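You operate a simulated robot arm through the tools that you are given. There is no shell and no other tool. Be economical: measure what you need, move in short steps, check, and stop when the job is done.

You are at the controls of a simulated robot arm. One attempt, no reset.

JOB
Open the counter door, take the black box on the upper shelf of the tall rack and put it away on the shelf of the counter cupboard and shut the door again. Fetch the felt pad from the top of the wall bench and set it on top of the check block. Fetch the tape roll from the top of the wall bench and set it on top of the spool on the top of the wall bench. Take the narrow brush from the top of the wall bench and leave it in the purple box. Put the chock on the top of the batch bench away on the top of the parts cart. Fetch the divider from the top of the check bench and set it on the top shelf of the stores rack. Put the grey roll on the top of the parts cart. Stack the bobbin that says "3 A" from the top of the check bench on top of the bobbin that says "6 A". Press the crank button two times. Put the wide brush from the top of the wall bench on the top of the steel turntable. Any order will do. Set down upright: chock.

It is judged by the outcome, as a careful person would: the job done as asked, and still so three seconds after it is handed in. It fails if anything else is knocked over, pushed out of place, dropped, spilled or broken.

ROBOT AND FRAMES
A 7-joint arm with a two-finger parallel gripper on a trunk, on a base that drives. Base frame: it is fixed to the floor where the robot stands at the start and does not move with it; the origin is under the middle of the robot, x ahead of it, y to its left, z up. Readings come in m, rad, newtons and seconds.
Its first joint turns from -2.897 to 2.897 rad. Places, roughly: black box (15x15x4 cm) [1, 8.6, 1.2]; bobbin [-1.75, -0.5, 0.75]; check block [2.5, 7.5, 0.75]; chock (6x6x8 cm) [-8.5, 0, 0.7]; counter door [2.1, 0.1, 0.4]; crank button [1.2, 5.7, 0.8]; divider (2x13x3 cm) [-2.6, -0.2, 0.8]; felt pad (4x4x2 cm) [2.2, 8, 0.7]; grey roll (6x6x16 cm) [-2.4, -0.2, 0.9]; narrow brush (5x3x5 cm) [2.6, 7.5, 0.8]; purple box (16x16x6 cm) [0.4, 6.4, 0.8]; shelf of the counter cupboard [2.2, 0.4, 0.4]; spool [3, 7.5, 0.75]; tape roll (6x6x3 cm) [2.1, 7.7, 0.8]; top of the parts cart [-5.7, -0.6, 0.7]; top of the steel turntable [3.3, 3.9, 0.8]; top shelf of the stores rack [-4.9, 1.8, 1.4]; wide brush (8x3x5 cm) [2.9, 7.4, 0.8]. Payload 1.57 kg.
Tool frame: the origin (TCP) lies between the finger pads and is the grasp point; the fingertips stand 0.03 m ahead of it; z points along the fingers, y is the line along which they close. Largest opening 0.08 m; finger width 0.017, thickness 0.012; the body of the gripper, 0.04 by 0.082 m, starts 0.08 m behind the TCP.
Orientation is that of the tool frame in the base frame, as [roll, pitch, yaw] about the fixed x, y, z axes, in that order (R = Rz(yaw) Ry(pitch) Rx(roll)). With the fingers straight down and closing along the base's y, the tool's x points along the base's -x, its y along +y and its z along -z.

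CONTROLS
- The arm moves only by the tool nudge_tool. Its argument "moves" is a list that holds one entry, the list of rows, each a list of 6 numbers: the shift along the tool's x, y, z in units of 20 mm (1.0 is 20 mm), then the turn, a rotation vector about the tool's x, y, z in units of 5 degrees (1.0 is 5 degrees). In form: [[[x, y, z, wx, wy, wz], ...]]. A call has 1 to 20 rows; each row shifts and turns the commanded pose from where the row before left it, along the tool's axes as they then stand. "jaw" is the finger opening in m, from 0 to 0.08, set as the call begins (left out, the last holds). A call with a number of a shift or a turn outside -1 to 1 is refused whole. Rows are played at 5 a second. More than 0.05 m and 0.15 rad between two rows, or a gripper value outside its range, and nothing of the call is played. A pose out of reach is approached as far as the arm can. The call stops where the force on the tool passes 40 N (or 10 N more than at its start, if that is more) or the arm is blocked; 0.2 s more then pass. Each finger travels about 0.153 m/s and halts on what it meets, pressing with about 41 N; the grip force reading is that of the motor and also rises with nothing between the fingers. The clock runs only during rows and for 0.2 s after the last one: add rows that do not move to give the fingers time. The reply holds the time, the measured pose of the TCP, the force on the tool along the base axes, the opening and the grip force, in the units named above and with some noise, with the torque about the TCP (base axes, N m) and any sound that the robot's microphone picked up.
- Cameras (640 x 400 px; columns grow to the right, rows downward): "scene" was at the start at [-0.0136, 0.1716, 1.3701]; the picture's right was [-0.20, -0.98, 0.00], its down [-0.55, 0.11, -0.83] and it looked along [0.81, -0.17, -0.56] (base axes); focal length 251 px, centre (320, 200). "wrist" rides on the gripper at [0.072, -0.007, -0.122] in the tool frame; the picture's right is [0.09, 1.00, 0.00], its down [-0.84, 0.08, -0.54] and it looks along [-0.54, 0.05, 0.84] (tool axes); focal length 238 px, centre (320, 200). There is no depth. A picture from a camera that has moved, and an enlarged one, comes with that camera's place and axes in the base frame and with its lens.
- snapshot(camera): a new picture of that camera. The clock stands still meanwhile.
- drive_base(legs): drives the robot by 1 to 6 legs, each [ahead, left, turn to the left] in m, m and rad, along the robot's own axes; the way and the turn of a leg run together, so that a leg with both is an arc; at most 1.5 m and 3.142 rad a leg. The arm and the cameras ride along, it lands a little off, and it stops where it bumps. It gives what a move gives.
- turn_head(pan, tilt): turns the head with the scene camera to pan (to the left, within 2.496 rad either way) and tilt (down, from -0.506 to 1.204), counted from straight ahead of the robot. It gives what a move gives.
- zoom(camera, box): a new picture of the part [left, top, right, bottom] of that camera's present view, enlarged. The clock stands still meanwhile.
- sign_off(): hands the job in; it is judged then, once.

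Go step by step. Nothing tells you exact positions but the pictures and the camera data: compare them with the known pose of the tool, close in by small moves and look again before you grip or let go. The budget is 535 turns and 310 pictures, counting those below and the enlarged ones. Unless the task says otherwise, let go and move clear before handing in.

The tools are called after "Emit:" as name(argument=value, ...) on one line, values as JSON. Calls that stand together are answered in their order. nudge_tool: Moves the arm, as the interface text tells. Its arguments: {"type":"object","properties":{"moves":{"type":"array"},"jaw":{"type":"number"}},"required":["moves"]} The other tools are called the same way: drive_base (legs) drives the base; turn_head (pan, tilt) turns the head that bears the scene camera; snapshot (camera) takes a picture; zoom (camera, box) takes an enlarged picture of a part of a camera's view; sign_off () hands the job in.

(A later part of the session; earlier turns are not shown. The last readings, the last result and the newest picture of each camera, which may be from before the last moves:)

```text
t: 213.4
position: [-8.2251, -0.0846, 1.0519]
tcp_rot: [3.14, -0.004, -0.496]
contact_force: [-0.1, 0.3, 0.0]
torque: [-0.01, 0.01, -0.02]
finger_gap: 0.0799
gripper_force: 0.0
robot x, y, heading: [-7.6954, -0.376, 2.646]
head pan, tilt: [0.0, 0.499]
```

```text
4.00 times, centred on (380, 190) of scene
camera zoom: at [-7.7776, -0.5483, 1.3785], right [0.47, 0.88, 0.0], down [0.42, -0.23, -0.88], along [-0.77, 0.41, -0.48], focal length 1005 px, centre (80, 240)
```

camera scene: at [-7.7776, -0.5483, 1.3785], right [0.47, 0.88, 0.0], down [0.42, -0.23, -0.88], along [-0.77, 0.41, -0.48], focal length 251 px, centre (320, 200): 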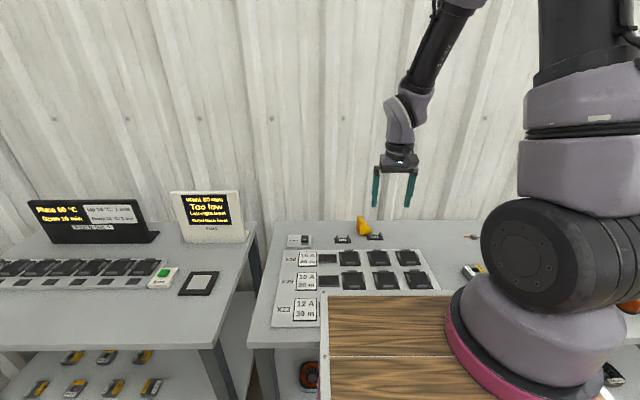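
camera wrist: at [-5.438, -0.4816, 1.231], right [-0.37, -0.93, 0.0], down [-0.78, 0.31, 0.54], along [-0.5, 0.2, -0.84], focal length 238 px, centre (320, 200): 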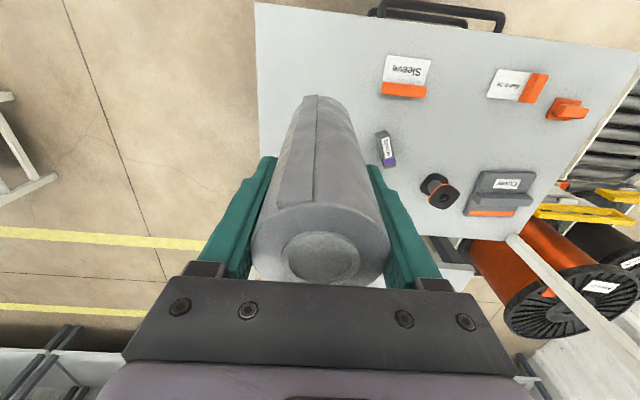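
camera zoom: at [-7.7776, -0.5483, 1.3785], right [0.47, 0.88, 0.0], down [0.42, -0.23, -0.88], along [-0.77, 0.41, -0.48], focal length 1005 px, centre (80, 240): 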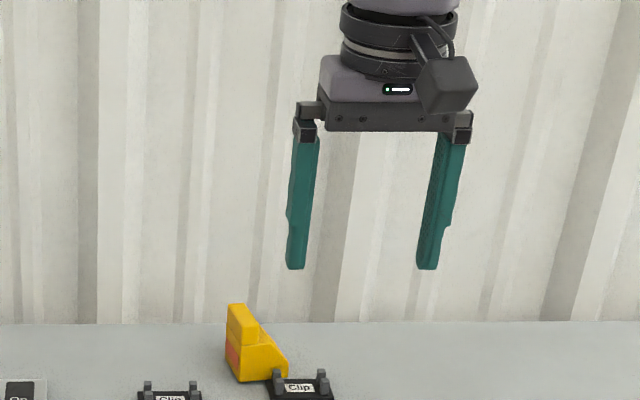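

Emit:
nudge_tool(moves=[[[-1, 0, 0, 0, 0, 0], [-1, 0, 0, 0, 0, 0], [-1, 0, 0, 0, 0, 0], [-1, 0, 0, 0, 0, 0], [-1, 0, 0, 0, 0, 0], [-1, 0, 0, 0, 0, 0], [-1, 0, 0, 0, 0, 0], [-1, 0, 0, 0, 0, 0], [-1, 0, 0, 0, 0, 0], [-1, 0, 0, 0, 0, 0], [-1, 0, 0, 0, 0, 0], [-1, 0, 0, 0, 0, 0], [-1, 0, 0, 0, 0, 0], [-1, 0, 0, 0, 0, 0], [0, 0, 1, 0, 0, 0], [0, 0, 1, 0, 0, 0], [0, 0, 1, 0, 0, 0], [0, 0, 1, 0, 0, 0], [0, 0, 1, 0, 0, 0]]])

Emit:
snapshot(camera="wrist")

```text
t: 217.4
position: [-8.4709, 0.0485, 0.9516]
tcp_rot: [3.14, -0.004, -0.497]
contact_force: [0.0, -0.7, 0.3]
torque: [0.0, 0.02, 0.02]
finger_gap: 0.0803
gripper_force: 0.0
robot x, y, heading: [-7.6958, -0.3745, 2.649]
head pan, tilt: [0.0, 0.499]
```

```text
241 pictures are left
camera wrist: at [-8.403, 0.0199, 1.074], right [-0.39, -0.92, 0.0], down [-0.77, 0.33, 0.54], along [-0.5, 0.21, -0.84], focal length 238 px, centre (320, 200)
```

wrist: 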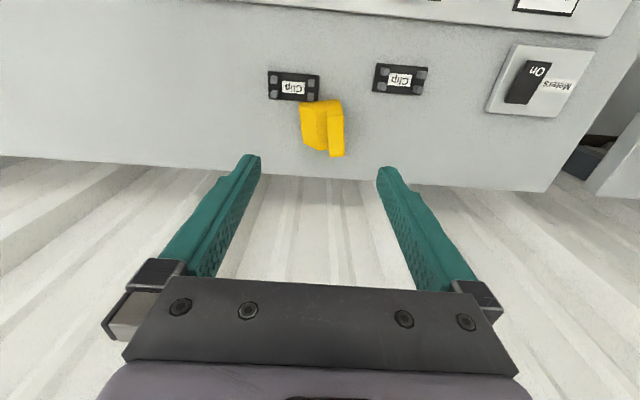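

Emit:
zoom(camera="wrist", box=[240, 55, 440, 180])

Emit:
zoom(camera="scene", box=[330, 190, 410, 250])

```text
3.20 times, centred on (340, 118) of wrist
camera zoom: at [-8.403, 0.0199, 1.074], right [-0.39, -0.92, 0.0], down [-0.77, 0.33, 0.54], along [-0.5, 0.21, -0.84], focal length 763 px, centre (256, 464)
```

zoom: 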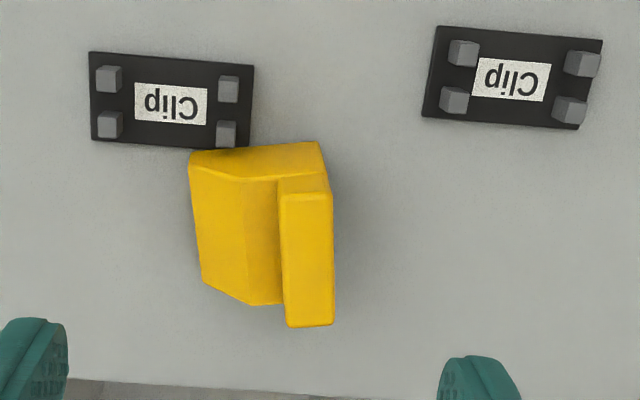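

```text
6.67 times, centred on (370, 220) of scene
camera zoom: at [-7.7773, -0.5484, 1.3785], right [0.47, 0.88, 0.0], down [0.42, -0.23, -0.88], along [-0.77, 0.41, -0.48], focal length 1675 px, centre (-13, 67)
```

zoom: 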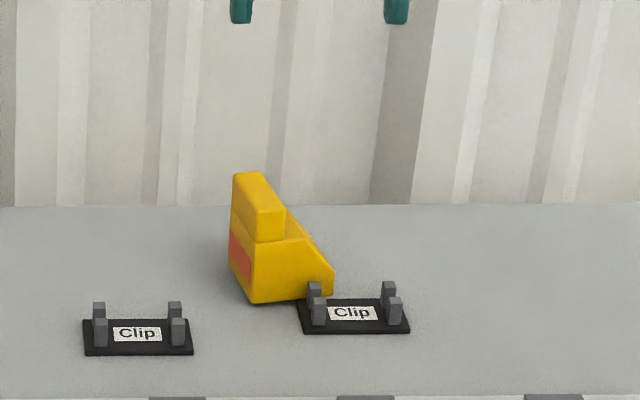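

I'll grip the chock by its upright fin (about 18 mm thick). Offset: 20 mm ahead, 22 mm left; descend partway and check.

Emit:
nudge_tool(moves=[[[-1, 1, 0, 0, 0, 0], [0, 0.1, 1, 0, 0, 0], [0, 0, 1, 0, 0, 0], [0, 0, 1, 0, 0, 0], [0, 0, 1, 0, 0, 0], [0, 0, 1, 0, 0, 0], [0, 0, 0.7, 0, 0, 0]]], jaw=0.055)

Emit:
snapshot(camera="wrist")

Emit:
zoom(camera="scene", box=[330, 170, 410, 250])

```text
t: 219.0
position: [-8.4971, 0.0376, 0.8374]
tcp_rot: [3.139, -0.003, -0.495]
contact_force: [-1.0, -0.7, 0.1]
torque: [0.03, -0.02, -0.01]
finger_gap: 0.0551
gripper_force: 0.2
robot x, y, heading: [-7.6966, -0.3732, 2.651]
head pan, tilt: [0.0, 0.499]
```

```text
238 pictures are left
camera wrist: at [-8.4304, 0.0096, 0.9589], right [-0.39, -0.92, 0.0], down [-0.77, 0.33, 0.54], along [-0.5, 0.21, -0.84], focal length 238 px, centre (320, 200)
```

wrist: 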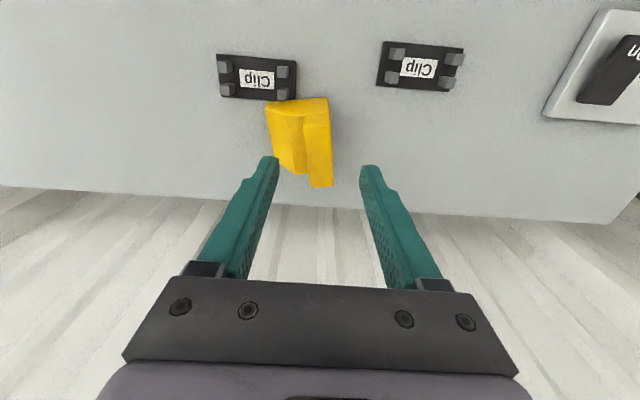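

```text
5.00 times, centred on (370, 210) of scene
camera zoom: at [-7.7774, -0.5484, 1.3785], right [0.47, 0.88, 0.0], down [0.42, -0.23, -0.88], along [-0.77, 0.41, -0.48], focal length 1257 px, centre (70, 150)
```

zoom: 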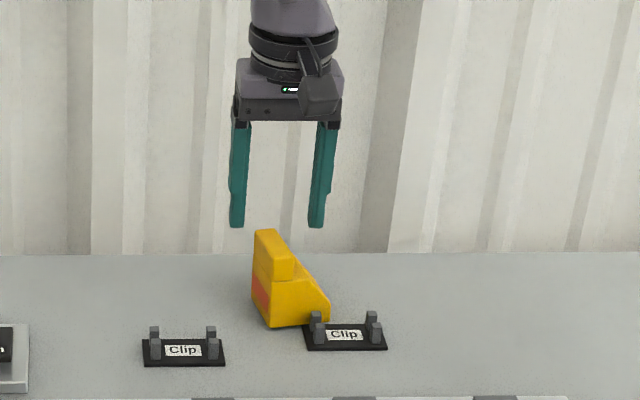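

Emit:
nudge_tool(moves=[[[0, 0, 0, 0, 0, -0.9], [0, 0, 1, 0, 0, 0], [0, 0, 0.7, 0, 0, 0]]])

Emit:
zoom(camera="wrist", box=[220, 70, 420, 220])

Emit:
zoom(camera="scene", box=[330, 190, 410, 250])

```text
t: 219.8
position: [-8.498, 0.0378, 0.8036]
tcp_rot: [3.141, -0.003, -0.416]
contact_force: [-0.2, 1.3, 0.5]
torque: [-0.05, -0.03, 0.01]
finger_gap: 0.055
gripper_force: 0.1
robot x, y, heading: [-7.696, -0.3769, 2.646]
head pan, tilt: [0.0, 0.499]
```

```text
2.67 times, centred on (320, 145) of wrist
camera zoom: at [-8.4287, 0.015, 0.9252], right [-0.32, -0.95, 0.0], down [-0.8, 0.27, 0.54], along [-0.51, 0.17, -0.84], focal length 636 px, centre (320, 347)
```

zoom: 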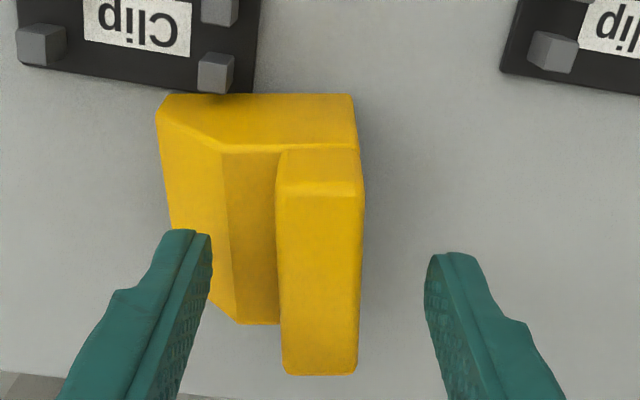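

```text
6.67 times, centred on (370, 220) of scene
camera zoom: at [-7.7775, -0.5484, 1.3785], right [0.47, 0.88, 0.0], down [0.42, -0.23, -0.88], along [-0.77, 0.41, -0.48], focal length 1675 px, centre (-13, 67)
```

zoom: 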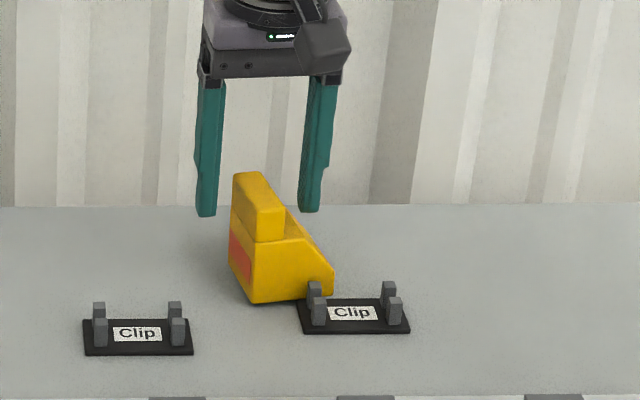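

Emit:
nudge_tool(moves=[[[0, 0, 0.4, 0, 0, 0], [0, 0, 0.3, 0, 0, 0]]])

Emit:
nudge_tool(moves=[[[0, 0, 0, 0, 0, 0], [0, 0, 0, 0, 0, 0], [0, 0, 0, 0, 0, 0], [0, 0, 0, 0, 0, 0]]], jaw=0.0)

Emit:
zoom(camera="scene", box=[330, 190, 410, 250])

```text
t: 220.4
position: [-8.499, 0.0387, 0.7927]
tcp_rot: [3.14, -0.001, -0.419]
contact_force: [1.4, 3.4, 17.6]
torque: [0.49, -0.3, 0.11]
finger_gap: 0.0583
gripper_force: 2.1
robot x, y, heading: [-7.6991, -0.3764, 2.649]
head pan, tilt: [0.0, 0.499]
```

```text
t: 221.4
position: [-8.4989, 0.0384, 0.7915]
tcp_rot: [3.141, -0.001, -0.413]
contact_force: [1.9, 17.0, 28.0]
torque: [1.26, -0.72, 0.31]
finger_gap: 0.0405
gripper_force: 41.0
robot x, y, heading: [-7.694, -0.3762, 2.649]
head pan, tilt: [0.0, 0.499]
```

```text
6.67 times, centred on (370, 220) of scene
camera zoom: at [-7.7766, -0.5483, 1.3786], right [0.47, 0.88, 0.0], down [0.42, -0.23, -0.88], along [-0.77, 0.41, -0.48], focal length 1675 px, centre (-13, 67)
```

zoom: 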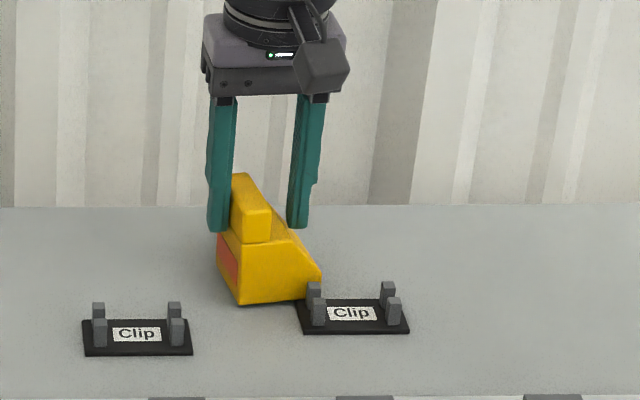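

The inner finger meets the sloped body instead of the fin. I open, rise, and re-aim for the whole 6 cm body.

Emit:
nudge_tool(moves=[[[0, 0, 0, 0, 0, 0], [0, 0, -0.5, 0, 0, 0], [0, 0, -1, 0, 0, 0], [0, -1, -1, 0, 0, 0], [0, 0, -0.5, 0, 0, 0]]], jaw=0.08)

Emit:
snapshot(camera="wrist")

Emit:
zoom(camera="wrist", box=[220, 70, 420, 220])

```text
t: 222.6
position: [-8.4899, 0.0552, 0.8497]
tcp_rot: [3.139, -0.004, -0.416]
contact_force: [-0.4, -0.1, -0.7]
torque: [0.0, -0.05, -0.01]
finger_gap: 0.08
gripper_force: 0.1
robot x, y, heading: [-7.6933, -0.3764, 2.649]
head pan, tilt: [0.0, 0.499]
```

```text
233 pictures are left
camera wrist: at [-8.4201, 0.0334, 0.9709], right [-0.32, -0.95, 0.0], down [-0.8, 0.27, 0.54], along [-0.51, 0.17, -0.84], focal length 238 px, centre (320, 200)
```

wrist: 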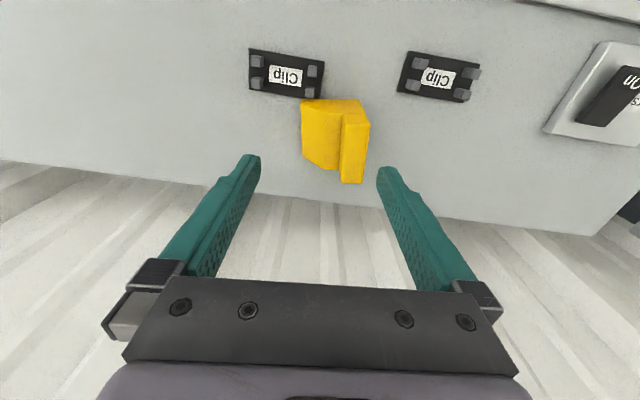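

```text
2.67 times, centred on (320, 145) of wrist
camera zoom: at [-8.4201, 0.0334, 0.9709], right [-0.32, -0.95, 0.0], down [-0.8, 0.27, 0.54], along [-0.51, 0.17, -0.84], focal length 636 px, centre (320, 347)
```

zoom: 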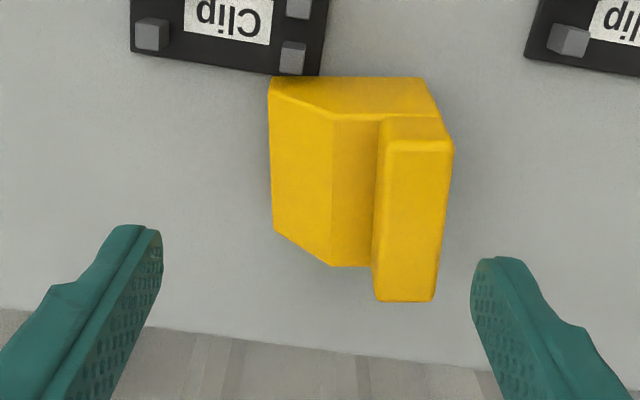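

Emit:
nudge_tool(moves=[[[-0.15, 0.48, 0, 0, 0, 0], [0, 0, 1, 0, 0, 0], [0, 0, 1, 0, 0, 0], [0, 0, 1, 0, 0, 0]]])

Emit:
snapshot(camera="wrist")

```text
t: 223.6
position: [-8.4965, 0.0483, 0.7882]
tcp_rot: [3.141, -0.002, -0.417]
contact_force: [-0.3, 0.3, 0.3]
torque: [-0.01, 0.04, 0.02]
finger_gap: 0.0798
gripper_force: 0.1
robot x, y, heading: [-7.6948, -0.3756, 2.646]
head pan, tilt: [0.0, 0.499]
```

```text
231 pictures are left
camera wrist: at [-8.4274, 0.0258, 0.9109], right [-0.32, -0.95, 0.0], down [-0.8, 0.27, 0.54], along [-0.51, 0.17, -0.84], focal length 238 px, centre (320, 200)
```

wrist: 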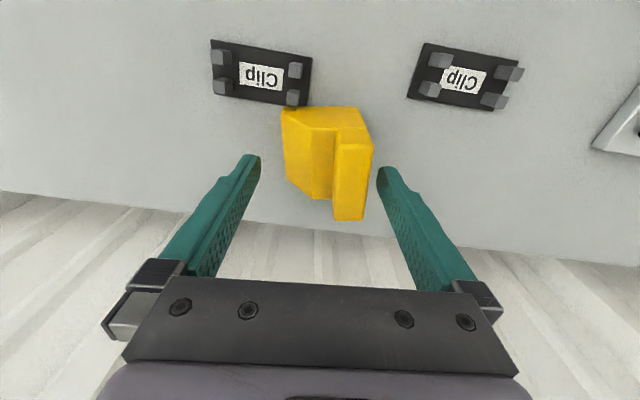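

Emit:
nudge_tool(moves=[[[0, 0, 1, 0, 0, 0], [0, 0, 0.8, 0, 0, 0], [0, 0, 0.6, 0, 0, 0], [0, 0, 0.2, 0, 0, 0]]])

Emit:
nudge_tool(moves=[[[0, 0, 0, 0, 0, 0], [0, 0, 0, 0, 0, 0], [0, 0, 0, 0, 0, 0], [0, 0, 0, 0, 0, 0]]], jaw=0.0)

Emit:
zoom(camera="scene", box=[330, 190, 410, 250])

```text
t: 224.4
position: [-8.4967, 0.0488, 0.7497]
tcp_rot: [3.14, 0.0, -0.423]
contact_force: [16.7, -8.1, 27.6]
torque: [0.96, -0.86, -1.02]
finger_gap: 0.0798
gripper_force: 0.0
robot x, y, heading: [-7.6938, -0.3757, 2.644]
head pan, tilt: [0.0, 0.499]
stopped in row 3: the force on the tool passed its limit at 65 N (the readings are from after the stop); the commanded pose is now the measured one
```

```text
t: 225.4
position: [-8.4987, 0.0502, 0.7494]
tcp_rot: [3.14, 0.005, -0.419]
contact_force: [-10.1, 12.5, 26.7]
torque: [1.17, 0.0, 0.52]
finger_gap: 0.0568
gripper_force: 41.2
robot x, y, heading: [-7.6964, -0.3767, 2.649]
head pan, tilt: [0.0, 0.499]
```

```text
6.67 times, centred on (370, 220) of scene
camera zoom: at [-7.7769, -0.5484, 1.3785], right [0.47, 0.88, 0.0], down [0.42, -0.23, -0.88], along [-0.77, 0.41, -0.48], focal length 1675 px, centre (-13, 67)
```

zoom: 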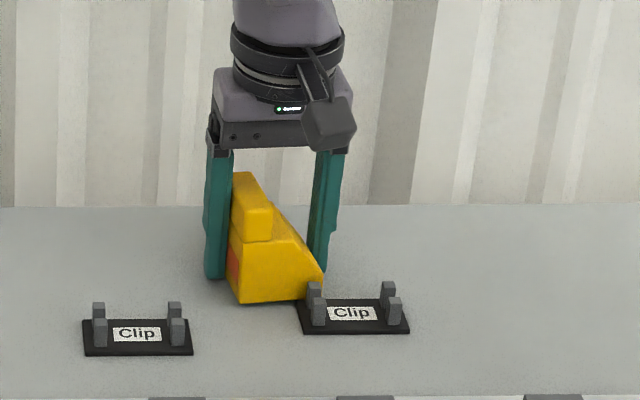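

Gripped on the body (57 mm). Lift slowly.

Emit:
nudge_tool(moves=[[[0, 0, -0.2, 0, 0, 0], [0, 0, -0.2, 0, 0, 0], [0, 0, -0.3, 0, 0, 0], [0, 0, -0.3, 0, 0, 0], [0, 0, -0.3, 0, 0, 0], [0, 0, -0.3, 0, 0, 0]]])

Emit:
zoom(camera="scene", box=[330, 190, 410, 250])

Emit:
snapshot(camera="wrist")

```text
t: 226.8
position: [-8.4972, 0.0475, 0.7789]
tcp_rot: [3.139, -0.006, -0.421]
contact_force: [-0.4, 0.4, -4.3]
torque: [-0.02, 0.02, 0.0]
finger_gap: 0.0566
gripper_force: 40.4
robot x, y, heading: [-7.6936, -0.3769, 2.654]
head pan, tilt: [0.0, 0.499]
```

```text
6.67 times, centred on (370, 220) of scene
camera zoom: at [-7.7775, -0.5484, 1.3785], right [0.47, 0.88, 0.0], down [0.42, -0.23, -0.88], along [-0.77, 0.41, -0.48], focal length 1675 px, centre (-13, 67)
```

zoom: 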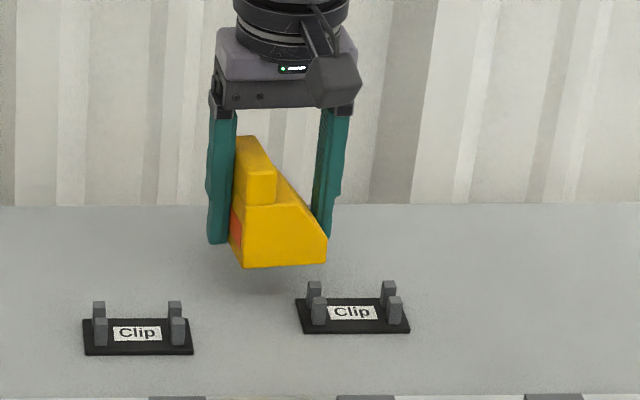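

```text
228 pictures are left
camera wrist: at [-8.428, 0.0256, 0.9006], right [-0.32, -0.95, 0.0], down [-0.8, 0.27, 0.54], along [-0.51, 0.17, -0.84], focal length 238 px, centre (320, 200)
```

wrist: 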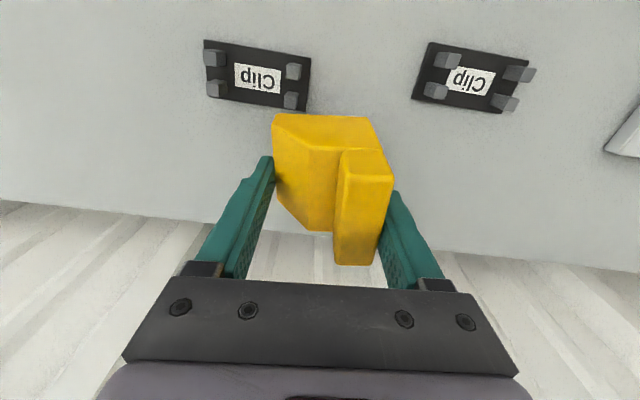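

Held level. I raise it, tuck the arm and drive back along the same path.

Emit:
nudge_tool(moves=[[[0, 0, -0.5, 0, 0, 0], [0, 0, -0.6, 0, 0, 0], [0, 0, -0.6, 0, 0, 0], [0, 0, -0.6, 0, 0, 0], [0, 0, -0.6, 0, 0, 0], [0, 0, -0.6, 0, 0, 0], [0, 0, -0.6, 0, 0, 0], [0, 0, -0.6, 0, 0, 0], [0, 0, -0.6, 0, 0, 0], [0, 0, -0.6, 0, 0, 0], [0, 0, -0.6, 0, 0, 0], [0, 0, -0.6, 0, 0, 0], [0, 0, -0.6, 0, 0, 0], [0, 0, -0.6, 0, 0, 0], [0, 0, -0.6, 0, 0, 0], [0, 0, -0.6, 0, 0, 0], [0, 0, -0.6, 0, 0, 0], [0, 0, -0.6, 0, 0, 0], [0, 0, -0.6, 0, 0, 0], [0, 0, -0.6, 0, 0, 0]]])

Emit:
nudge_tool(moves=[[[0.8, 0, 0, 0, 0, 0], [0.8, 0, 0, 0, 0, 0], [0.8, 0, 0, 0, 0, 0], [0.8, 0, 0, 0, 0, 0], [0.8, 0, 0, 0, 0, 0], [0.8, 0, 0, 0, 0, 0], [0.8, 0, 0, 0, 0, 0], [0.8, 0, 0, 0, 0, 0], [0.8, 0, 0, 0, 0, 0], [0.8, 0, 0, 0, 0, 0], [0.8, 0, 0, 0, 0, 0], [0.8, 0, 0, 0, 0, 0], [0.8, 0, 0, 0, 0, 0], [0.8, 0, 0, 0, 0, 0], [0.8, 0, 0, 0, 0, 0], [0.8, 0, 0, 0, 0, 0]]])

Emit:
drive_base(legs=[[-0.38, 0, 0], [0, -0.9, 0], [0, -0.9, 0], [-0.5, 0, 0]])

```text
t: 231.0
position: [-8.4984, 0.0504, 1.0179]
tcp_rot: [3.14, -0.003, -0.418]
contact_force: [-0.2, -0.3, -5.0]
torque: [0.04, -0.02, 0.0]
finger_gap: 0.0561
gripper_force: 41.0
robot x, y, heading: [-7.6954, -0.3773, 2.652]
head pan, tilt: [0.0, 0.499]
```

```text
t: 234.4
position: [-8.2638, -0.0557, 1.0187]
tcp_rot: [3.139, 0.0, -0.421]
contact_force: [0.0, -0.3, -3.9]
torque: [0.02, 0.03, 0.01]
finger_gap: 0.0561
gripper_force: 40.5
robot x, y, heading: [-7.6915, -0.3694, 2.647]
head pan, tilt: [0.0, 0.499]
```

```text
t: 248.0
position: [-6.6376, 1.1192, 1.0197]
tcp_rot: [3.141, -0.002, -0.411]
contact_force: [0.7, 0.2, -3.7]
torque: [0.07, 0.01, 0.01]
finger_gap: 0.0555
gripper_force: 41.3
robot x, y, heading: [-6.0661, 0.7993, 2.663]
head pan, tilt: [0.0, 0.499]
```

Emit:
drive_base(legs=[[-1.1, 0.06, 0], [-0.7, 0.04, 0], [0, 1.0, 0]])

Emit:
turn_head(pan=0.0, tilt=0.6)

Emit:
snapshot(camera="scene")

```text
t: 261.9
position: [-5.5335, -0.6856, 1.018]
tcp_rot: [3.14, -0.001, -0.4]
contact_force: [1.0, 0.3, -3.6]
torque: [0.02, 0.05, 0.01]
finger_gap: 0.0557
gripper_force: 40.6
robot x, y, heading: [-4.9601, -0.993, 2.668]
head pan, tilt: [0.0, 0.499]
```

```text
t: 262.5
position: [-5.5336, -0.6849, 1.0185]
tcp_rot: [3.141, -0.002, -0.399]
contact_force: [-0.3, -0.3, -3.3]
torque: [0.0, 0.0, 0.01]
finger_gap: 0.0554
gripper_force: 41.3
robot x, y, heading: [-4.9566, -0.9939, 2.668]
head pan, tilt: [0.0, 0.6]
```

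```text
227 pictures are left
camera scene: at [-5.0354, -1.1708, 1.3694], right [0.45, 0.89, 0.0], down [0.5, -0.26, -0.83], along [-0.73, 0.38, -0.56], focal length 251 px, centre (320, 200)
```

scene: 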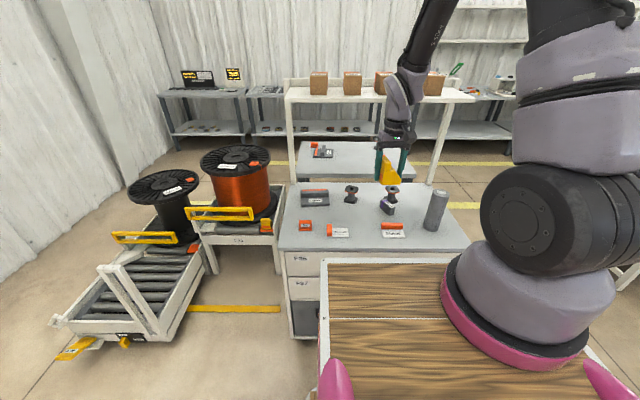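

Now I turn the gripper 90° so the fingers lie along the depth, to fit the gap in the front row.

Emit:
nudge_tool(moves=[[[0, 0, 0, 0, 0, 1], [0, 0, 0, 0, 0, 1], [0, 0, 0, 0, 0, 1], [0, 0, 0, 0, 0, 1], [0, 0, 0, 0, 0, 1], [0, 0, 0, 0, 0, 1], [0, 0, 0, 0, 0, 1], [0, 0, 0, 0, 0, 1], [0, 0, 0, 0, 0, 1], [0, 0, 0, 0, 0, 1], [0, 0, 0, 0, 0, 1], [0, 0, 0, 0, 0, 1], [0, 0, 0, 0, 0, 1], [0, 0, 0, 0, 0, 1], [0, 0, 0, 0, 0, 1], [0, 0, 0, 0, 0, 1], [0, 0, 0, 0, 0, 1], [0, 0, 0, 0, 0, 1]]])

Emit:
snapshot(camera="wrist")

Emit:
snapshot(camera="scene")

```text
t: 266.3
position: [-5.5339, -0.6869, 1.0188]
tcp_rot: [-3.138, -0.001, -1.973]
contact_force: [0.1, -0.8, -4.9]
torque: [0.06, -0.04, -0.01]
finger_gap: 0.0556
gripper_force: 40.9
robot x, y, heading: [-4.959, -0.9943, 2.666]
head pan, tilt: [0.0, 0.6]
```

```text
226 pictures are left
camera wrist: at [-5.5553, -0.7543, 1.1403], right [-0.95, 0.3, 0.0], down [0.26, 0.8, 0.54], along [0.17, 0.51, -0.84], focal length 238 px, centre (320, 200)
```

wrist: 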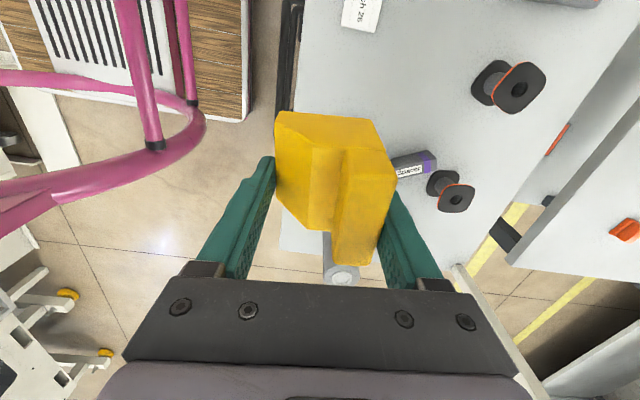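

```text
225 pictures are left
camera scene: at [-5.0353, -1.1708, 1.3694], right [0.46, 0.89, 0.0], down [0.5, -0.26, -0.82], along [-0.73, 0.38, -0.57], focal length 251 px, centre (320, 200)
```

scene: 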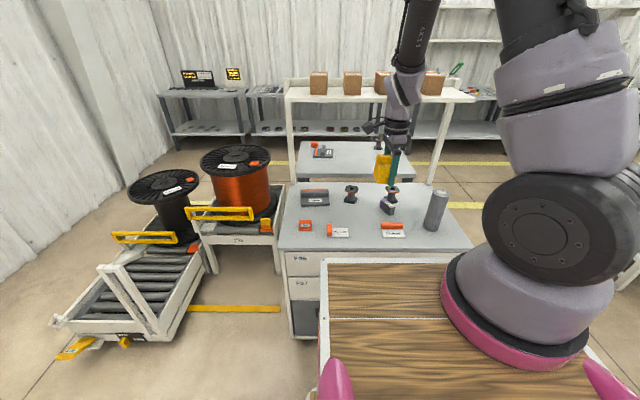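

Emit:
nudge_tool(moves=[[[0.7, 0.9, 0, 0, 0, 0], [0.7, 0.9, 0, 0, 0, 0], [0.6, 0.8, 0, 0, 0, 0], [0, 0, 1, 0, 0, 0], [0, 0, 1, 0, 0, 0], [0, 0, 1, 0, 0, 0], [0, 0, 1, 0, 0, 0], [0, 0, 1, 0, 0, 0], [0, 0, 1, 0, 0, 0], [0, 0, 1, 0, 0, 0]]])

Emit:
zoom(camera="scene", box=[270, 120, 480, 260])

Emit:
snapshot(camera="wrist")

```text
t: 268.5
position: [-5.5972, -0.7029, 0.8791]
tcp_rot: [-3.14, -0.001, -1.973]
contact_force: [-0.3, -0.9, -3.9]
torque: [0.06, -0.03, 0.0]
finger_gap: 0.0557
gripper_force: 41.1
robot x, y, heading: [-4.9593, -1.0022, 2.67]
head pan, tilt: [0.0, 0.6]
```

```text
2.86 times, centred on (375, 190) of scene
camera zoom: at [-5.0352, -1.1709, 1.3694], right [0.45, 0.89, 0.0], down [0.5, -0.26, -0.83], along [-0.73, 0.38, -0.56], focal length 718 px, centre (163, 229)
```

zoom: 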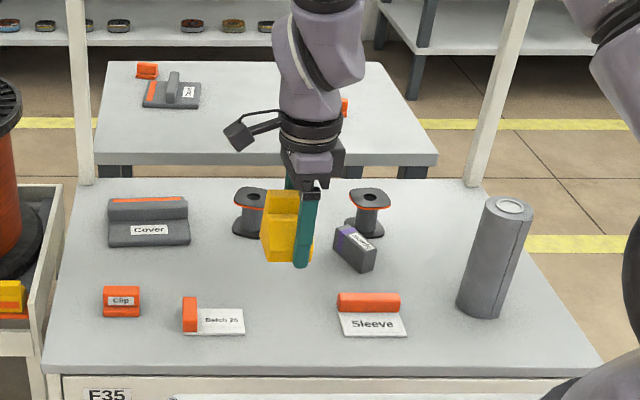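

```text
223 pictures are left
camera wrist: at [-5.6183, -0.771, 1.0005], right [-0.95, 0.3, 0.0], down [0.25, 0.8, 0.54], along [0.17, 0.51, -0.84], focal length 238 px, centre (320, 200)
```

wrist: 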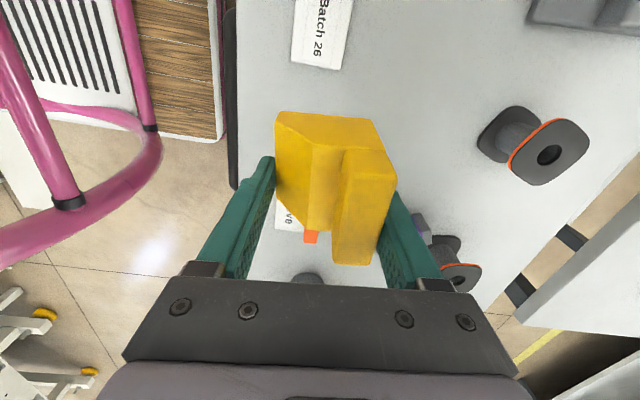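

The landing spot is right between the "Batch 26" and "Sleeve" items. I lower.

Emit:
nudge_tool(moves=[[[0, 0, 1, 0, 0, 0], [0, 0, 1, 0, 0, 0], [0, 0, 1, 0, 0, 0], [0, 0, 1, 0, 0, 0], [0, 0, 0.3, 0, 0, 0], [0, 0, 0.2, 0, 0, 0]]])

Emit:
zoom(camera="scene", box=[300, 170, 440, 260])

```text
t: 269.9
position: [-5.5977, -0.7037, 0.7898]
tcp_rot: [-3.14, -0.003, -1.971]
contact_force: [0.9, 0.0, -4.5]
torque: [0.05, -0.07, 0.03]
finger_gap: 0.0553
gripper_force: 40.8
robot x, y, heading: [-4.9582, -0.998, 2.666]
head pan, tilt: [0.0, 0.6]
```

```text
4.44 times, centred on (370, 215) of scene
camera zoom: at [-5.0353, -1.1709, 1.3694], right [0.45, 0.89, 0.0], down [0.5, -0.26, -0.82], along [-0.73, 0.38, -0.57], focal length 1117 px, centre (98, 133)
```

zoom: 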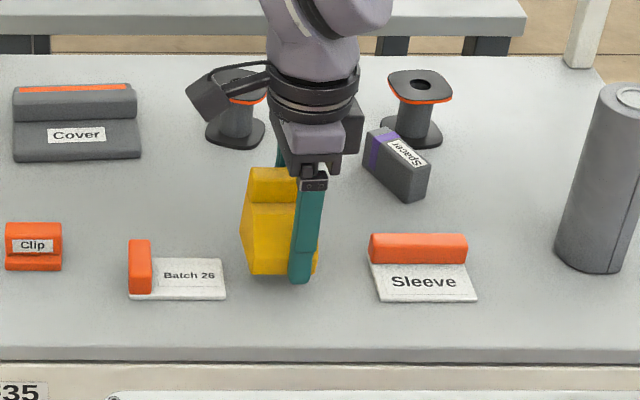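

Emit:
nudge_tool(moves=[[[0, 0, 0.2, 0, 0, 0], [0, 0, 0.15, 0, 0, 0]]])

Emit:
nudge_tool(moves=[[[0, 0, 0.1, 0, 0, 0], [0, 0, 0.1, 0, 0, 0]]])

```text
t: 270.5
position: [-5.5962, -0.7031, 0.7823]
tcp_rot: [-3.141, -0.002, -1.971]
contact_force: [-0.9, -0.5, -3.7]
torque: [0.02, -0.02, 0.0]
finger_gap: 0.0555
gripper_force: 41.0
robot x, y, heading: [-4.9633, -0.999, 2.67]
head pan, tilt: [0.0, 0.6]
```

```text
t: 271.1
position: [-5.5967, -0.7034, 0.7767]
tcp_rot: [-3.14, -0.003, -1.971]
contact_force: [0.5, -1.0, -2.8]
torque: [0.01, -0.06, 0.01]
finger_gap: 0.0558
gripper_force: 40.2
robot x, y, heading: [-4.9537, -0.9969, 2.67]
head pan, tilt: [0.0, 0.6]
```

Emit:
nudge_tool(moves=[[[0, 0, 0.1, 0, 0, 0], [0, 0, 0.1, 0, 0, 0]]])

Emit:
zoom(camera="scene", box=[320, 180, 420, 250])

```text
t: 271.7
position: [-5.5973, -0.7027, 0.7733]
tcp_rot: [-3.14, -0.002, -1.972]
contact_force: [-0.5, 0.5, -3.7]
torque: [0.04, -0.05, 0.0]
finger_gap: 0.0557
gripper_force: 40.6
robot x, y, heading: [-4.9568, -0.9925, 2.665]
head pan, tilt: [0.0, 0.6]
```

```text
5.71 times, centred on (370, 215) of scene
camera zoom: at [-5.0354, -1.1708, 1.3694], right [0.45, 0.89, 0.0], down [0.5, -0.26, -0.82], along [-0.73, 0.38, -0.57], focal length 1436 px, centre (34, 114)
```

zoom: 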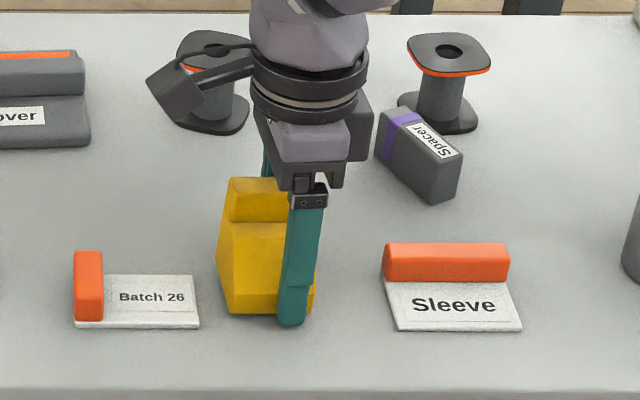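

Emit:
nudge_tool(moves=[[[0, 0, 0.1, 0, 0, 0], [0, 0, 0.1, 0, 0, 0]]])

Emit:
nudge_tool(moves=[[[0, 0, 0.1, 0, 0, 0], [0, 0, 0.1, 0, 0, 0]]])

```text
t: 272.3
position: [-5.5974, -0.7038, 0.7708]
tcp_rot: [-3.138, -0.001, -1.972]
contact_force: [3.4, 0.4, 12.3]
torque: [0.08, -0.64, -0.01]
finger_gap: 0.0555
gripper_force: 40.7
robot x, y, heading: [-4.9555, -0.9943, 2.668]
head pan, tilt: [0.0, 0.6]
```

```text
t: 272.8
position: [-5.5969, -0.7036, 0.7692]
tcp_rot: [3.141, -0.004, -1.972]
contact_force: [6.9, -2.0, 19.8]
torque: [0.1, -1.04, -0.07]
finger_gap: 0.0555
gripper_force: 40.9
robot x, y, heading: [-4.959, -0.9967, 2.666]
head pan, tilt: [0.0, 0.6]
stopped in row 2: the force on the tool passed its limit at 46 N (the readings are from after the stop); the commanded pose is now the measured one
```

Down. Release and rise.

Emit:
nudge_tool(moves=[[[0, 0, -0.05, 0, 0, 0], [0, 0, 0, 0, 0, 0], [0, 0, 0, 0, 0, 0]]])

Emit:
nudge_tool(moves=[[[0, 0, 0, 0, 0, 0], [0, 0, 0, 0, 0, 0], [0, 0, -0.3, 0, 0, 0], [0, 0, -1, 0, 0, 0], [0, 0, -1, 0, 0, 0], [0, 0, -1, 0, 0, 0], [0, 0, -1, 0, 0, 0], [0, 0, -1, 0, 0, 0], [0, 0, -1, 0, 0, 0], [0, 0, -1, 0, 0, 0], [0, 0, -1, 0, 0, 0]]], jaw=0.076)

Emit:
zoom(camera="scene", box=[270, 130, 480, 260])

```text
t: 273.6
position: [-5.5982, -0.7025, 0.7703]
tcp_rot: [-3.141, -0.002, -1.974]
contact_force: [1.0, 0.2, -2.8]
torque: [0.07, -0.16, 0.02]
finger_gap: 0.0557
gripper_force: 40.3
robot x, y, heading: [-4.9572, -0.9961, 2.664]
head pan, tilt: [0.0, 0.6]
```

```text
t: 276.0
position: [-5.5982, -0.7011, 0.9353]
tcp_rot: [3.141, -0.003, -1.972]
contact_force: [0.0, -0.6, 0.0]
torque: [0.04, -0.03, 0.01]
finger_gap: 0.0762
gripper_force: 0.1
robot x, y, heading: [-4.9583, -0.9959, 2.666]
head pan, tilt: [0.0, 0.6]
```

```text
3.05 times, centred on (375, 195) of scene
camera zoom: at [-5.0354, -1.1708, 1.3694], right [0.45, 0.89, 0.0], down [0.5, -0.26, -0.82], along [-0.73, 0.38, -0.57], focal length 766 px, centre (152, 215)
```

zoom: 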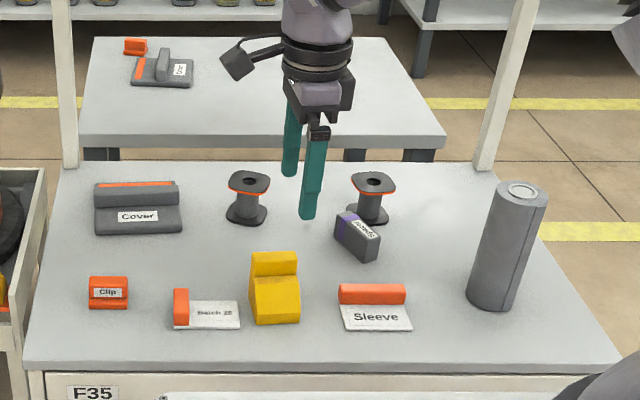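

Chock stands upright on the cart. Now the divider: I turn the gripper back, tuck in and drive back to the check bench's long side.

Emit:
nudge_tool(moves=[[[0, 0, 0, 0, 0, -1], [0, 0, 0, 0, 0, -1], [0, 0, 0, 0, 0, -1], [0, 0, 0, 0, 0, -1], [0, 0, 0, 0, 0, -1], [0, 0, 0, 0, 0, -1], [0, 0, 0, 0, 0, -1], [0, 0, 0, 0, 0, -1], [0, 0, 0, 0, 0, -1], [0, 0, 0, 0, 0, -1], [0, 0, 0, 0, 0, -1], [0, 0, 0, 0, 0, -1], [0, 0, 0, 0, 0, -1], [0, 0, 0, 0, 0, -1], [0, 0, 0, 0, 0, -1], [0, 0, 0, 0, 0, -1], [0, 0, 0, 0, 0, -1], [0, 0, 0, 0, 0, -1]]], jaw=0.06)

Emit:
nudge_tool(moves=[[[0.7, 0, -1, 0, 0, -1], [0.7, 0, -1, 0, 0, 0], [0.7, 0, -1, 0, 0, 0], [0.7, 0, -1, 0, 0, 0], [0.7, 0, -1, 0, 0, 0], [0.7, 0, 0, 0, 0, 0], [0.7, 0, 0, 0, 0, 0]]])

Emit:
drive_base(legs=[[0, 0.7, 0], [-1.1, 0, 0], [-1.1, 0, 0], [0, -0.7, 0], [0, 0, -1.571], [1.0, 0.1, 0]])

Emit:
turn_head(pan=0.1, tilt=0.5)

Emit:
snapshot(camera="scene")

```text
t: 279.8
position: [-5.5974, -0.7026, 0.9368]
tcp_rot: [3.141, -0.001, -0.401]
contact_force: [-0.1, -0.7, -0.4]
torque: [0.02, 0.03, -0.01]
finger_gap: 0.06
gripper_force: 0.1
robot x, y, heading: [-4.9597, -0.996, 2.667]
head pan, tilt: [0.0, 0.6]
```

```text
t: 281.4
position: [-5.5055, -0.7333, 1.0349]
tcp_rot: [3.139, -0.001, -0.314]
contact_force: [-0.3, -0.1, 0.5]
torque: [0.06, -0.05, 0.0]
finger_gap: 0.0601
gripper_force: 0.0
robot x, y, heading: [-4.9582, -0.9985, 2.669]
head pan, tilt: [0.0, 0.6]
```

```text
t: 307.8
position: [-2.4153, -0.4756, 1.0365]
tcp_rot: [3.141, 0.0, -1.85]
contact_force: [0.0, -0.8, -0.4]
torque: [-0.02, 0.0, 0.02]
finger_gap: 0.06
gripper_force: 0.0
robot x, y, heading: [-2.6569, -1.0318, 1.132]
head pan, tilt: [0.0, 0.6]
```

```text
t: 308.5
position: [-2.4155, -0.4751, 1.0358]
tcp_rot: [3.139, 0.0, -1.852]
contact_force: [0.3, 0.1, -0.1]
torque: [0.02, -0.06, 0.0]
finger_gap: 0.0599
gripper_force: 0.1
robot x, y, heading: [-2.6604, -1.0281, 1.134]
head pan, tilt: [0.099, 0.499]
```

```text
219 pictures are left
camera scene: at [-2.8422, -0.9552, 1.3785], right [0.94, -0.33, 0.0], down [-0.16, -0.45, -0.88], along [0.29, 0.83, -0.48], focal length 251 px, centre (320, 200)
```

scene: 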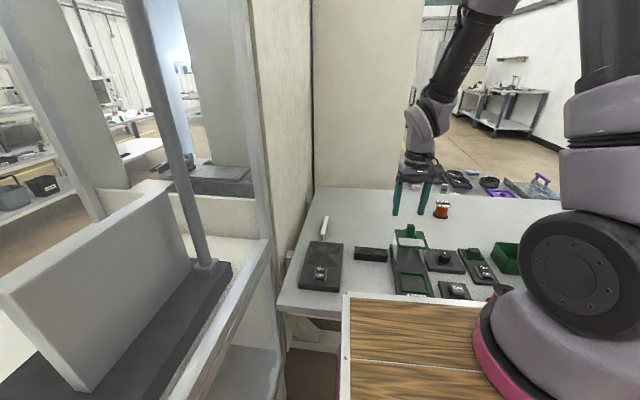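

The white divider lies near the bench's left end, close to a panel. I'll come in from the right: rotate to match its direction and move near, staying a bit right of it.

Emit:
nudge_tool(moves=[[[0, 0, 0, 0, 0, 0.8], [0, 0, 0, 0, 0, 0.8], [0, 0, 0, 0, 0, 0.8], [0, 0, 0, 0, 0, 0.7], [-0.87, 1, 0, 0, 0, 0], [-0.87, 1, 0, 0, 0, 0], [-0.87, 1, 0, 0, 0, 0], [-0.87, 1, 0, 0, 0, 0], [-0.87, 1, 0, 0, 0, 0], [-0.87, 1, 0, 0, 0, 0], [-0.87, 1, 0, 0, 0, 0], [-0.87, 1, 0, 0, 0, 0], [-0.87, 1, 0, 0, 0, 0], [-0.87, 1, 0, 0, 0, 0]]], jaw=0.08)

Emit:
snapshot(camera="wrist")

Emit:
snapshot(camera="scene")

```text
t: 311.5
position: [-2.4941, -0.2227, 1.038]
tcp_rot: [3.139, 0.002, -2.119]
contact_force: [0.8, -0.2, 0.0]
torque: [-0.01, 0.04, -0.02]
finger_gap: 0.0799
gripper_force: 0.0
robot x, y, heading: [-2.6558, -1.0306, 1.129]
head pan, tilt: [0.099, 0.499]
```

```text
218 pictures are left
camera wrist: at [-2.5254, -0.2871, 1.1587], right [-0.9, 0.44, 0.0], down [0.37, 0.75, 0.54], along [0.24, 0.49, -0.84], focal length 238 px, centre (320, 200)
```

wrist: 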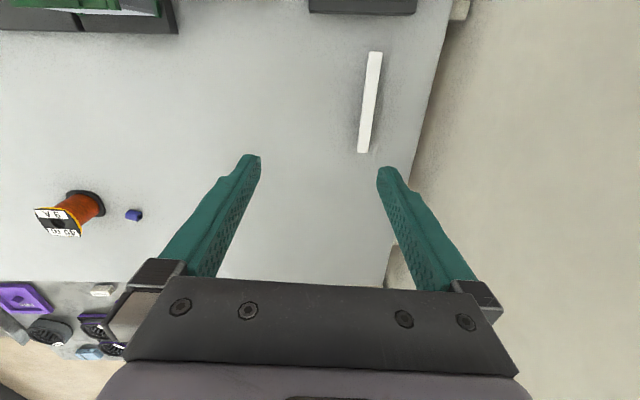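

```text
217 pictures are left
camera scene: at [-2.8422, -0.9553, 1.3785], right [0.94, -0.33, 0.0], down [-0.16, -0.45, -0.88], along [0.29, 0.83, -0.48], focal length 251 px, centre (320, 200)
```

scene: 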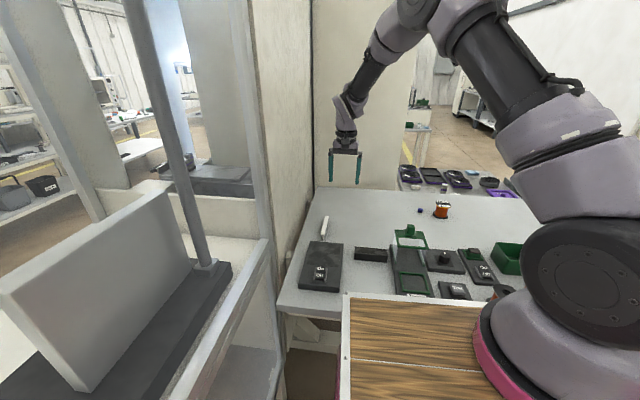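

Emit:
nudge_tool(moves=[[[0, 0, 0, 0, 0, -0.9], [0.22, 1, 0, 0, 0, 0], [0.22, 1, 0, 0, 0, 0], [0.21, 0.9, 0, 0, 0, 0], [0, 0, 1, 0, 0, 0], [0, 0, 1, 0, 0, 0], [0, 0, 1, 0, 0, 0], [0, 0, 1, 0, 0, 0], [0, 0, 1, 0, 0, 0], [0, 0, 1, 0, 0, 0], [0, 0, 1, 0, 0, 0]]])

Emit:
snapshot(camera="wrist")

```text
t: 313.9
position: [-2.5527, -0.2066, 0.896]
tcp_rot: [3.136, 0.0, -2.042]
contact_force: [-0.1, -0.1, 0.4]
torque: [0.05, 0.0, 0.02]
finger_gap: 0.08
gripper_force: 0.0
robot x, y, heading: [-2.6584, -1.0304, 1.13]
head pan, tilt: [0.099, 0.499]
```

```text
216 pictures are left
camera wrist: at [-2.5777, -0.2742, 1.0173], right [-0.93, 0.37, 0.0], down [0.31, 0.78, 0.54], along [0.2, 0.5, -0.84], focal length 238 px, centre (320, 200)
```

wrist: 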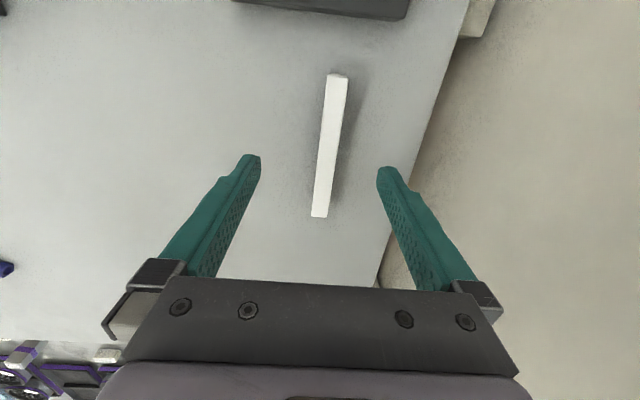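

Emit:
nudge_tool(moves=[[[-0.3, 0.2, 0, 0, 0, 0], [0, 0, 1, 0, 0, 0], [0, 0, 1, 0, 0, 0], [0, 0, 0.9, 0, 0, 0], [0, 0, 0.1, 0, 0, 0]]])

Emit:
nudge_tool(moves=[[[0, 0, 0, 0, 0, 0], [0, 0, 0, 0, 0, 0], [0, 0, 0, 0, 0, 0], [0, 0, 0, 0, 0, 0], [0, 0, 0, 0, 0, 0]]], jaw=0.0)

Emit:
nudge_tool(moves=[[[0, 0, -0.3, 0, 0, 0], [0, 0, -0.3, 0, 0, 0], [0, 0, -0.4, 0, 0, 0], [0, 0, -0.5, 0, 0, 0], [0, 0, -0.5, 0, 0, 0]]])

Emit:
snapshot(camera="wrist")

```text
t: 315.1
position: [-2.5523, -0.1999, 0.8368]
tcp_rot: [3.139, 0.001, -2.041]
contact_force: [0.4, 0.3, 0.9]
torque: [-0.03, 0.02, 0.02]
finger_gap: 0.0799
gripper_force: 0.0
robot x, y, heading: [-2.6582, -1.0283, 1.131]
head pan, tilt: [0.099, 0.499]
```

```text
t: 316.3
position: [-2.5523, -0.2013, 0.8373]
tcp_rot: [3.14, 0.001, -2.041]
contact_force: [0.3, -0.9, 1.3]
torque: [-0.01, -0.02, 0.03]
finger_gap: 0.0147
gripper_force: 30.5
robot x, y, heading: [-2.6584, -1.0318, 1.133]
head pan, tilt: [0.099, 0.499]
```

```text
t: 317.5
position: [-2.5524, -0.1994, 0.8778]
tcp_rot: [3.14, -0.001, -2.043]
contact_force: [-0.9, 0.1, -0.3]
torque: [0.01, 0.01, -0.05]
finger_gap: 0.0148
gripper_force: 30.7
robot x, y, heading: [-2.66, -1.0299, 1.137]
head pan, tilt: [0.099, 0.499]
```

```text
215 pictures are left
camera wrist: at [-2.578, -0.2668, 0.998], right [-0.93, 0.37, 0.0], down [0.31, 0.78, 0.54], along [0.2, 0.5, -0.84], focal length 238 px, centre (320, 200)
```

wrist: 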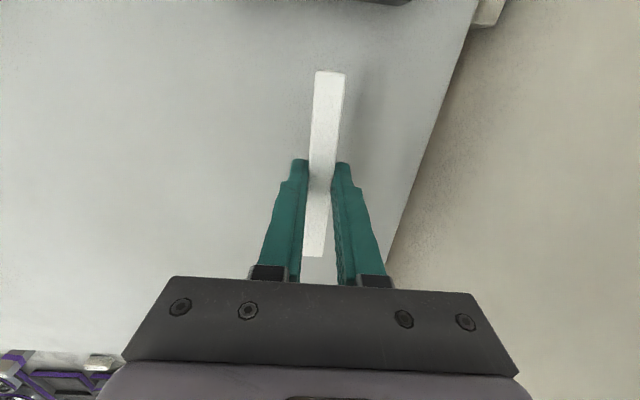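

Divider gripped and lifted. I raise it, tuck in and drive to the stores rack by the known way.

Emit:
nudge_tool(moves=[[[0, 0, -0.6, 0, 0, 0], [0, 0, -0.8, 0, 0, 0], [0, 0, -0.8, 0, 0, 0], [0, 0, -0.8, 0, 0, 0], [0, 0, -0.8, 0, 0, 0], [0, 0, -0.8, 0, 0, 0], [0, 0, -0.8, 0, 0, 0], [0, 0, -0.8, 0, 0, 0], [0, 0, -0.8, 0, 0, 0], [0, -0.8, -0.8, 0, 0, 0], [0, -0.8, -0.8, 0, 0, 0], [0.8, -0.8, 0, 0, 0, 0], [0.8, -0.8, 0, 0, 0, 0], [0.8, 0, 0, 0, 0, 0], [0.8, 0, 0, 0, 0, 0], [0.8, 0, 0, 0, 0, 0], [0.8, 0, 0, 0, 0, 0], [0.8, 0, 0, 0, 0, 0], [0.8, 0, 0, 0, 0, 0], [0.8, 0, 0, 0, 0, 0]]])

Emit:
drive_base(legs=[[-1.0, 0, 0], [0, 0, 1.54], [0, 0.7, 0], [1.1, 0, 0], [1.1, 0, 0], [0, -0.7, 0]])

Emit:
drive_base(legs=[[0, -1.3, 0], [0, -1.2, 0]])

Emit:
turn_head(pan=0.0, tilt=0.2)

Emit:
snapshot(camera="scene")

```text
t: 321.7
position: [-2.5607, -0.3562, 1.0479]
tcp_rot: [3.139, 0.0, -2.042]
contact_force: [-0.7, -0.6, -0.3]
torque: [-0.03, 0.02, 0.03]
finger_gap: 0.0149
gripper_force: 30.3
robot x, y, heading: [-2.6585, -1.028, 1.13]
head pan, tilt: [0.099, 0.499]
```

```text
t: 348.0
position: [-5.6845, -0.7871, 1.0483]
tcp_rot: [3.14, 0.0, -0.52]
contact_force: [-0.5, -0.1, -0.2]
torque: [-0.03, 0.0, -0.01]
finger_gap: 0.015
gripper_force: 30.8
robot x, y, heading: [-5.0157, -0.9173, 2.654]
head pan, tilt: [0.099, 0.499]
```

```text
t: 360.1
position: [-4.526, 1.4117, 1.0482]
tcp_rot: [3.139, -0.001, -0.519]
contact_force: [-0.1, 0.0, -0.1]
torque: [0.0, 0.0, 0.01]
finger_gap: 0.0147
gripper_force: 31.6
robot x, y, heading: [-3.8564, 1.2849, 2.654]
head pan, tilt: [0.099, 0.499]
```

```text
t: 360.9
position: [-4.5258, 1.4122, 1.0483]
tcp_rot: [3.14, 0.0, -0.518]
contact_force: [0.7, -0.2, 0.6]
torque: [0.01, 0.0, 0.01]
finger_gap: 0.0147
gripper_force: 31.3
robot x, y, heading: [-3.8604, 1.2826, 2.652]
head pan, tilt: [0.0, 0.201]
```

```text
214 pictures are left
camera scene: at [-3.9412, 1.1112, 1.4061], right [0.47, 0.88, 0.0], down [0.18, -0.09, -0.98], along [-0.87, 0.46, -0.2], focal length 251 px, centre (320, 200)
```

scene: 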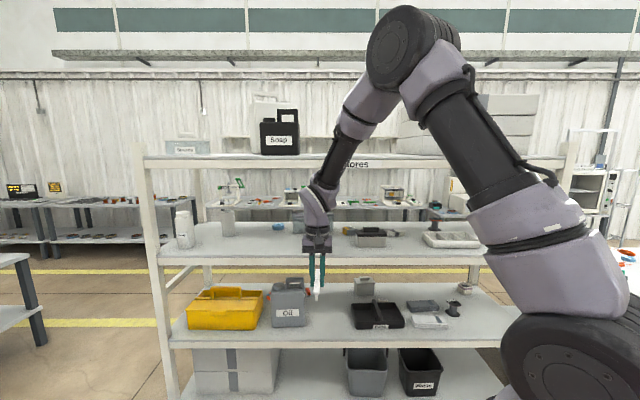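

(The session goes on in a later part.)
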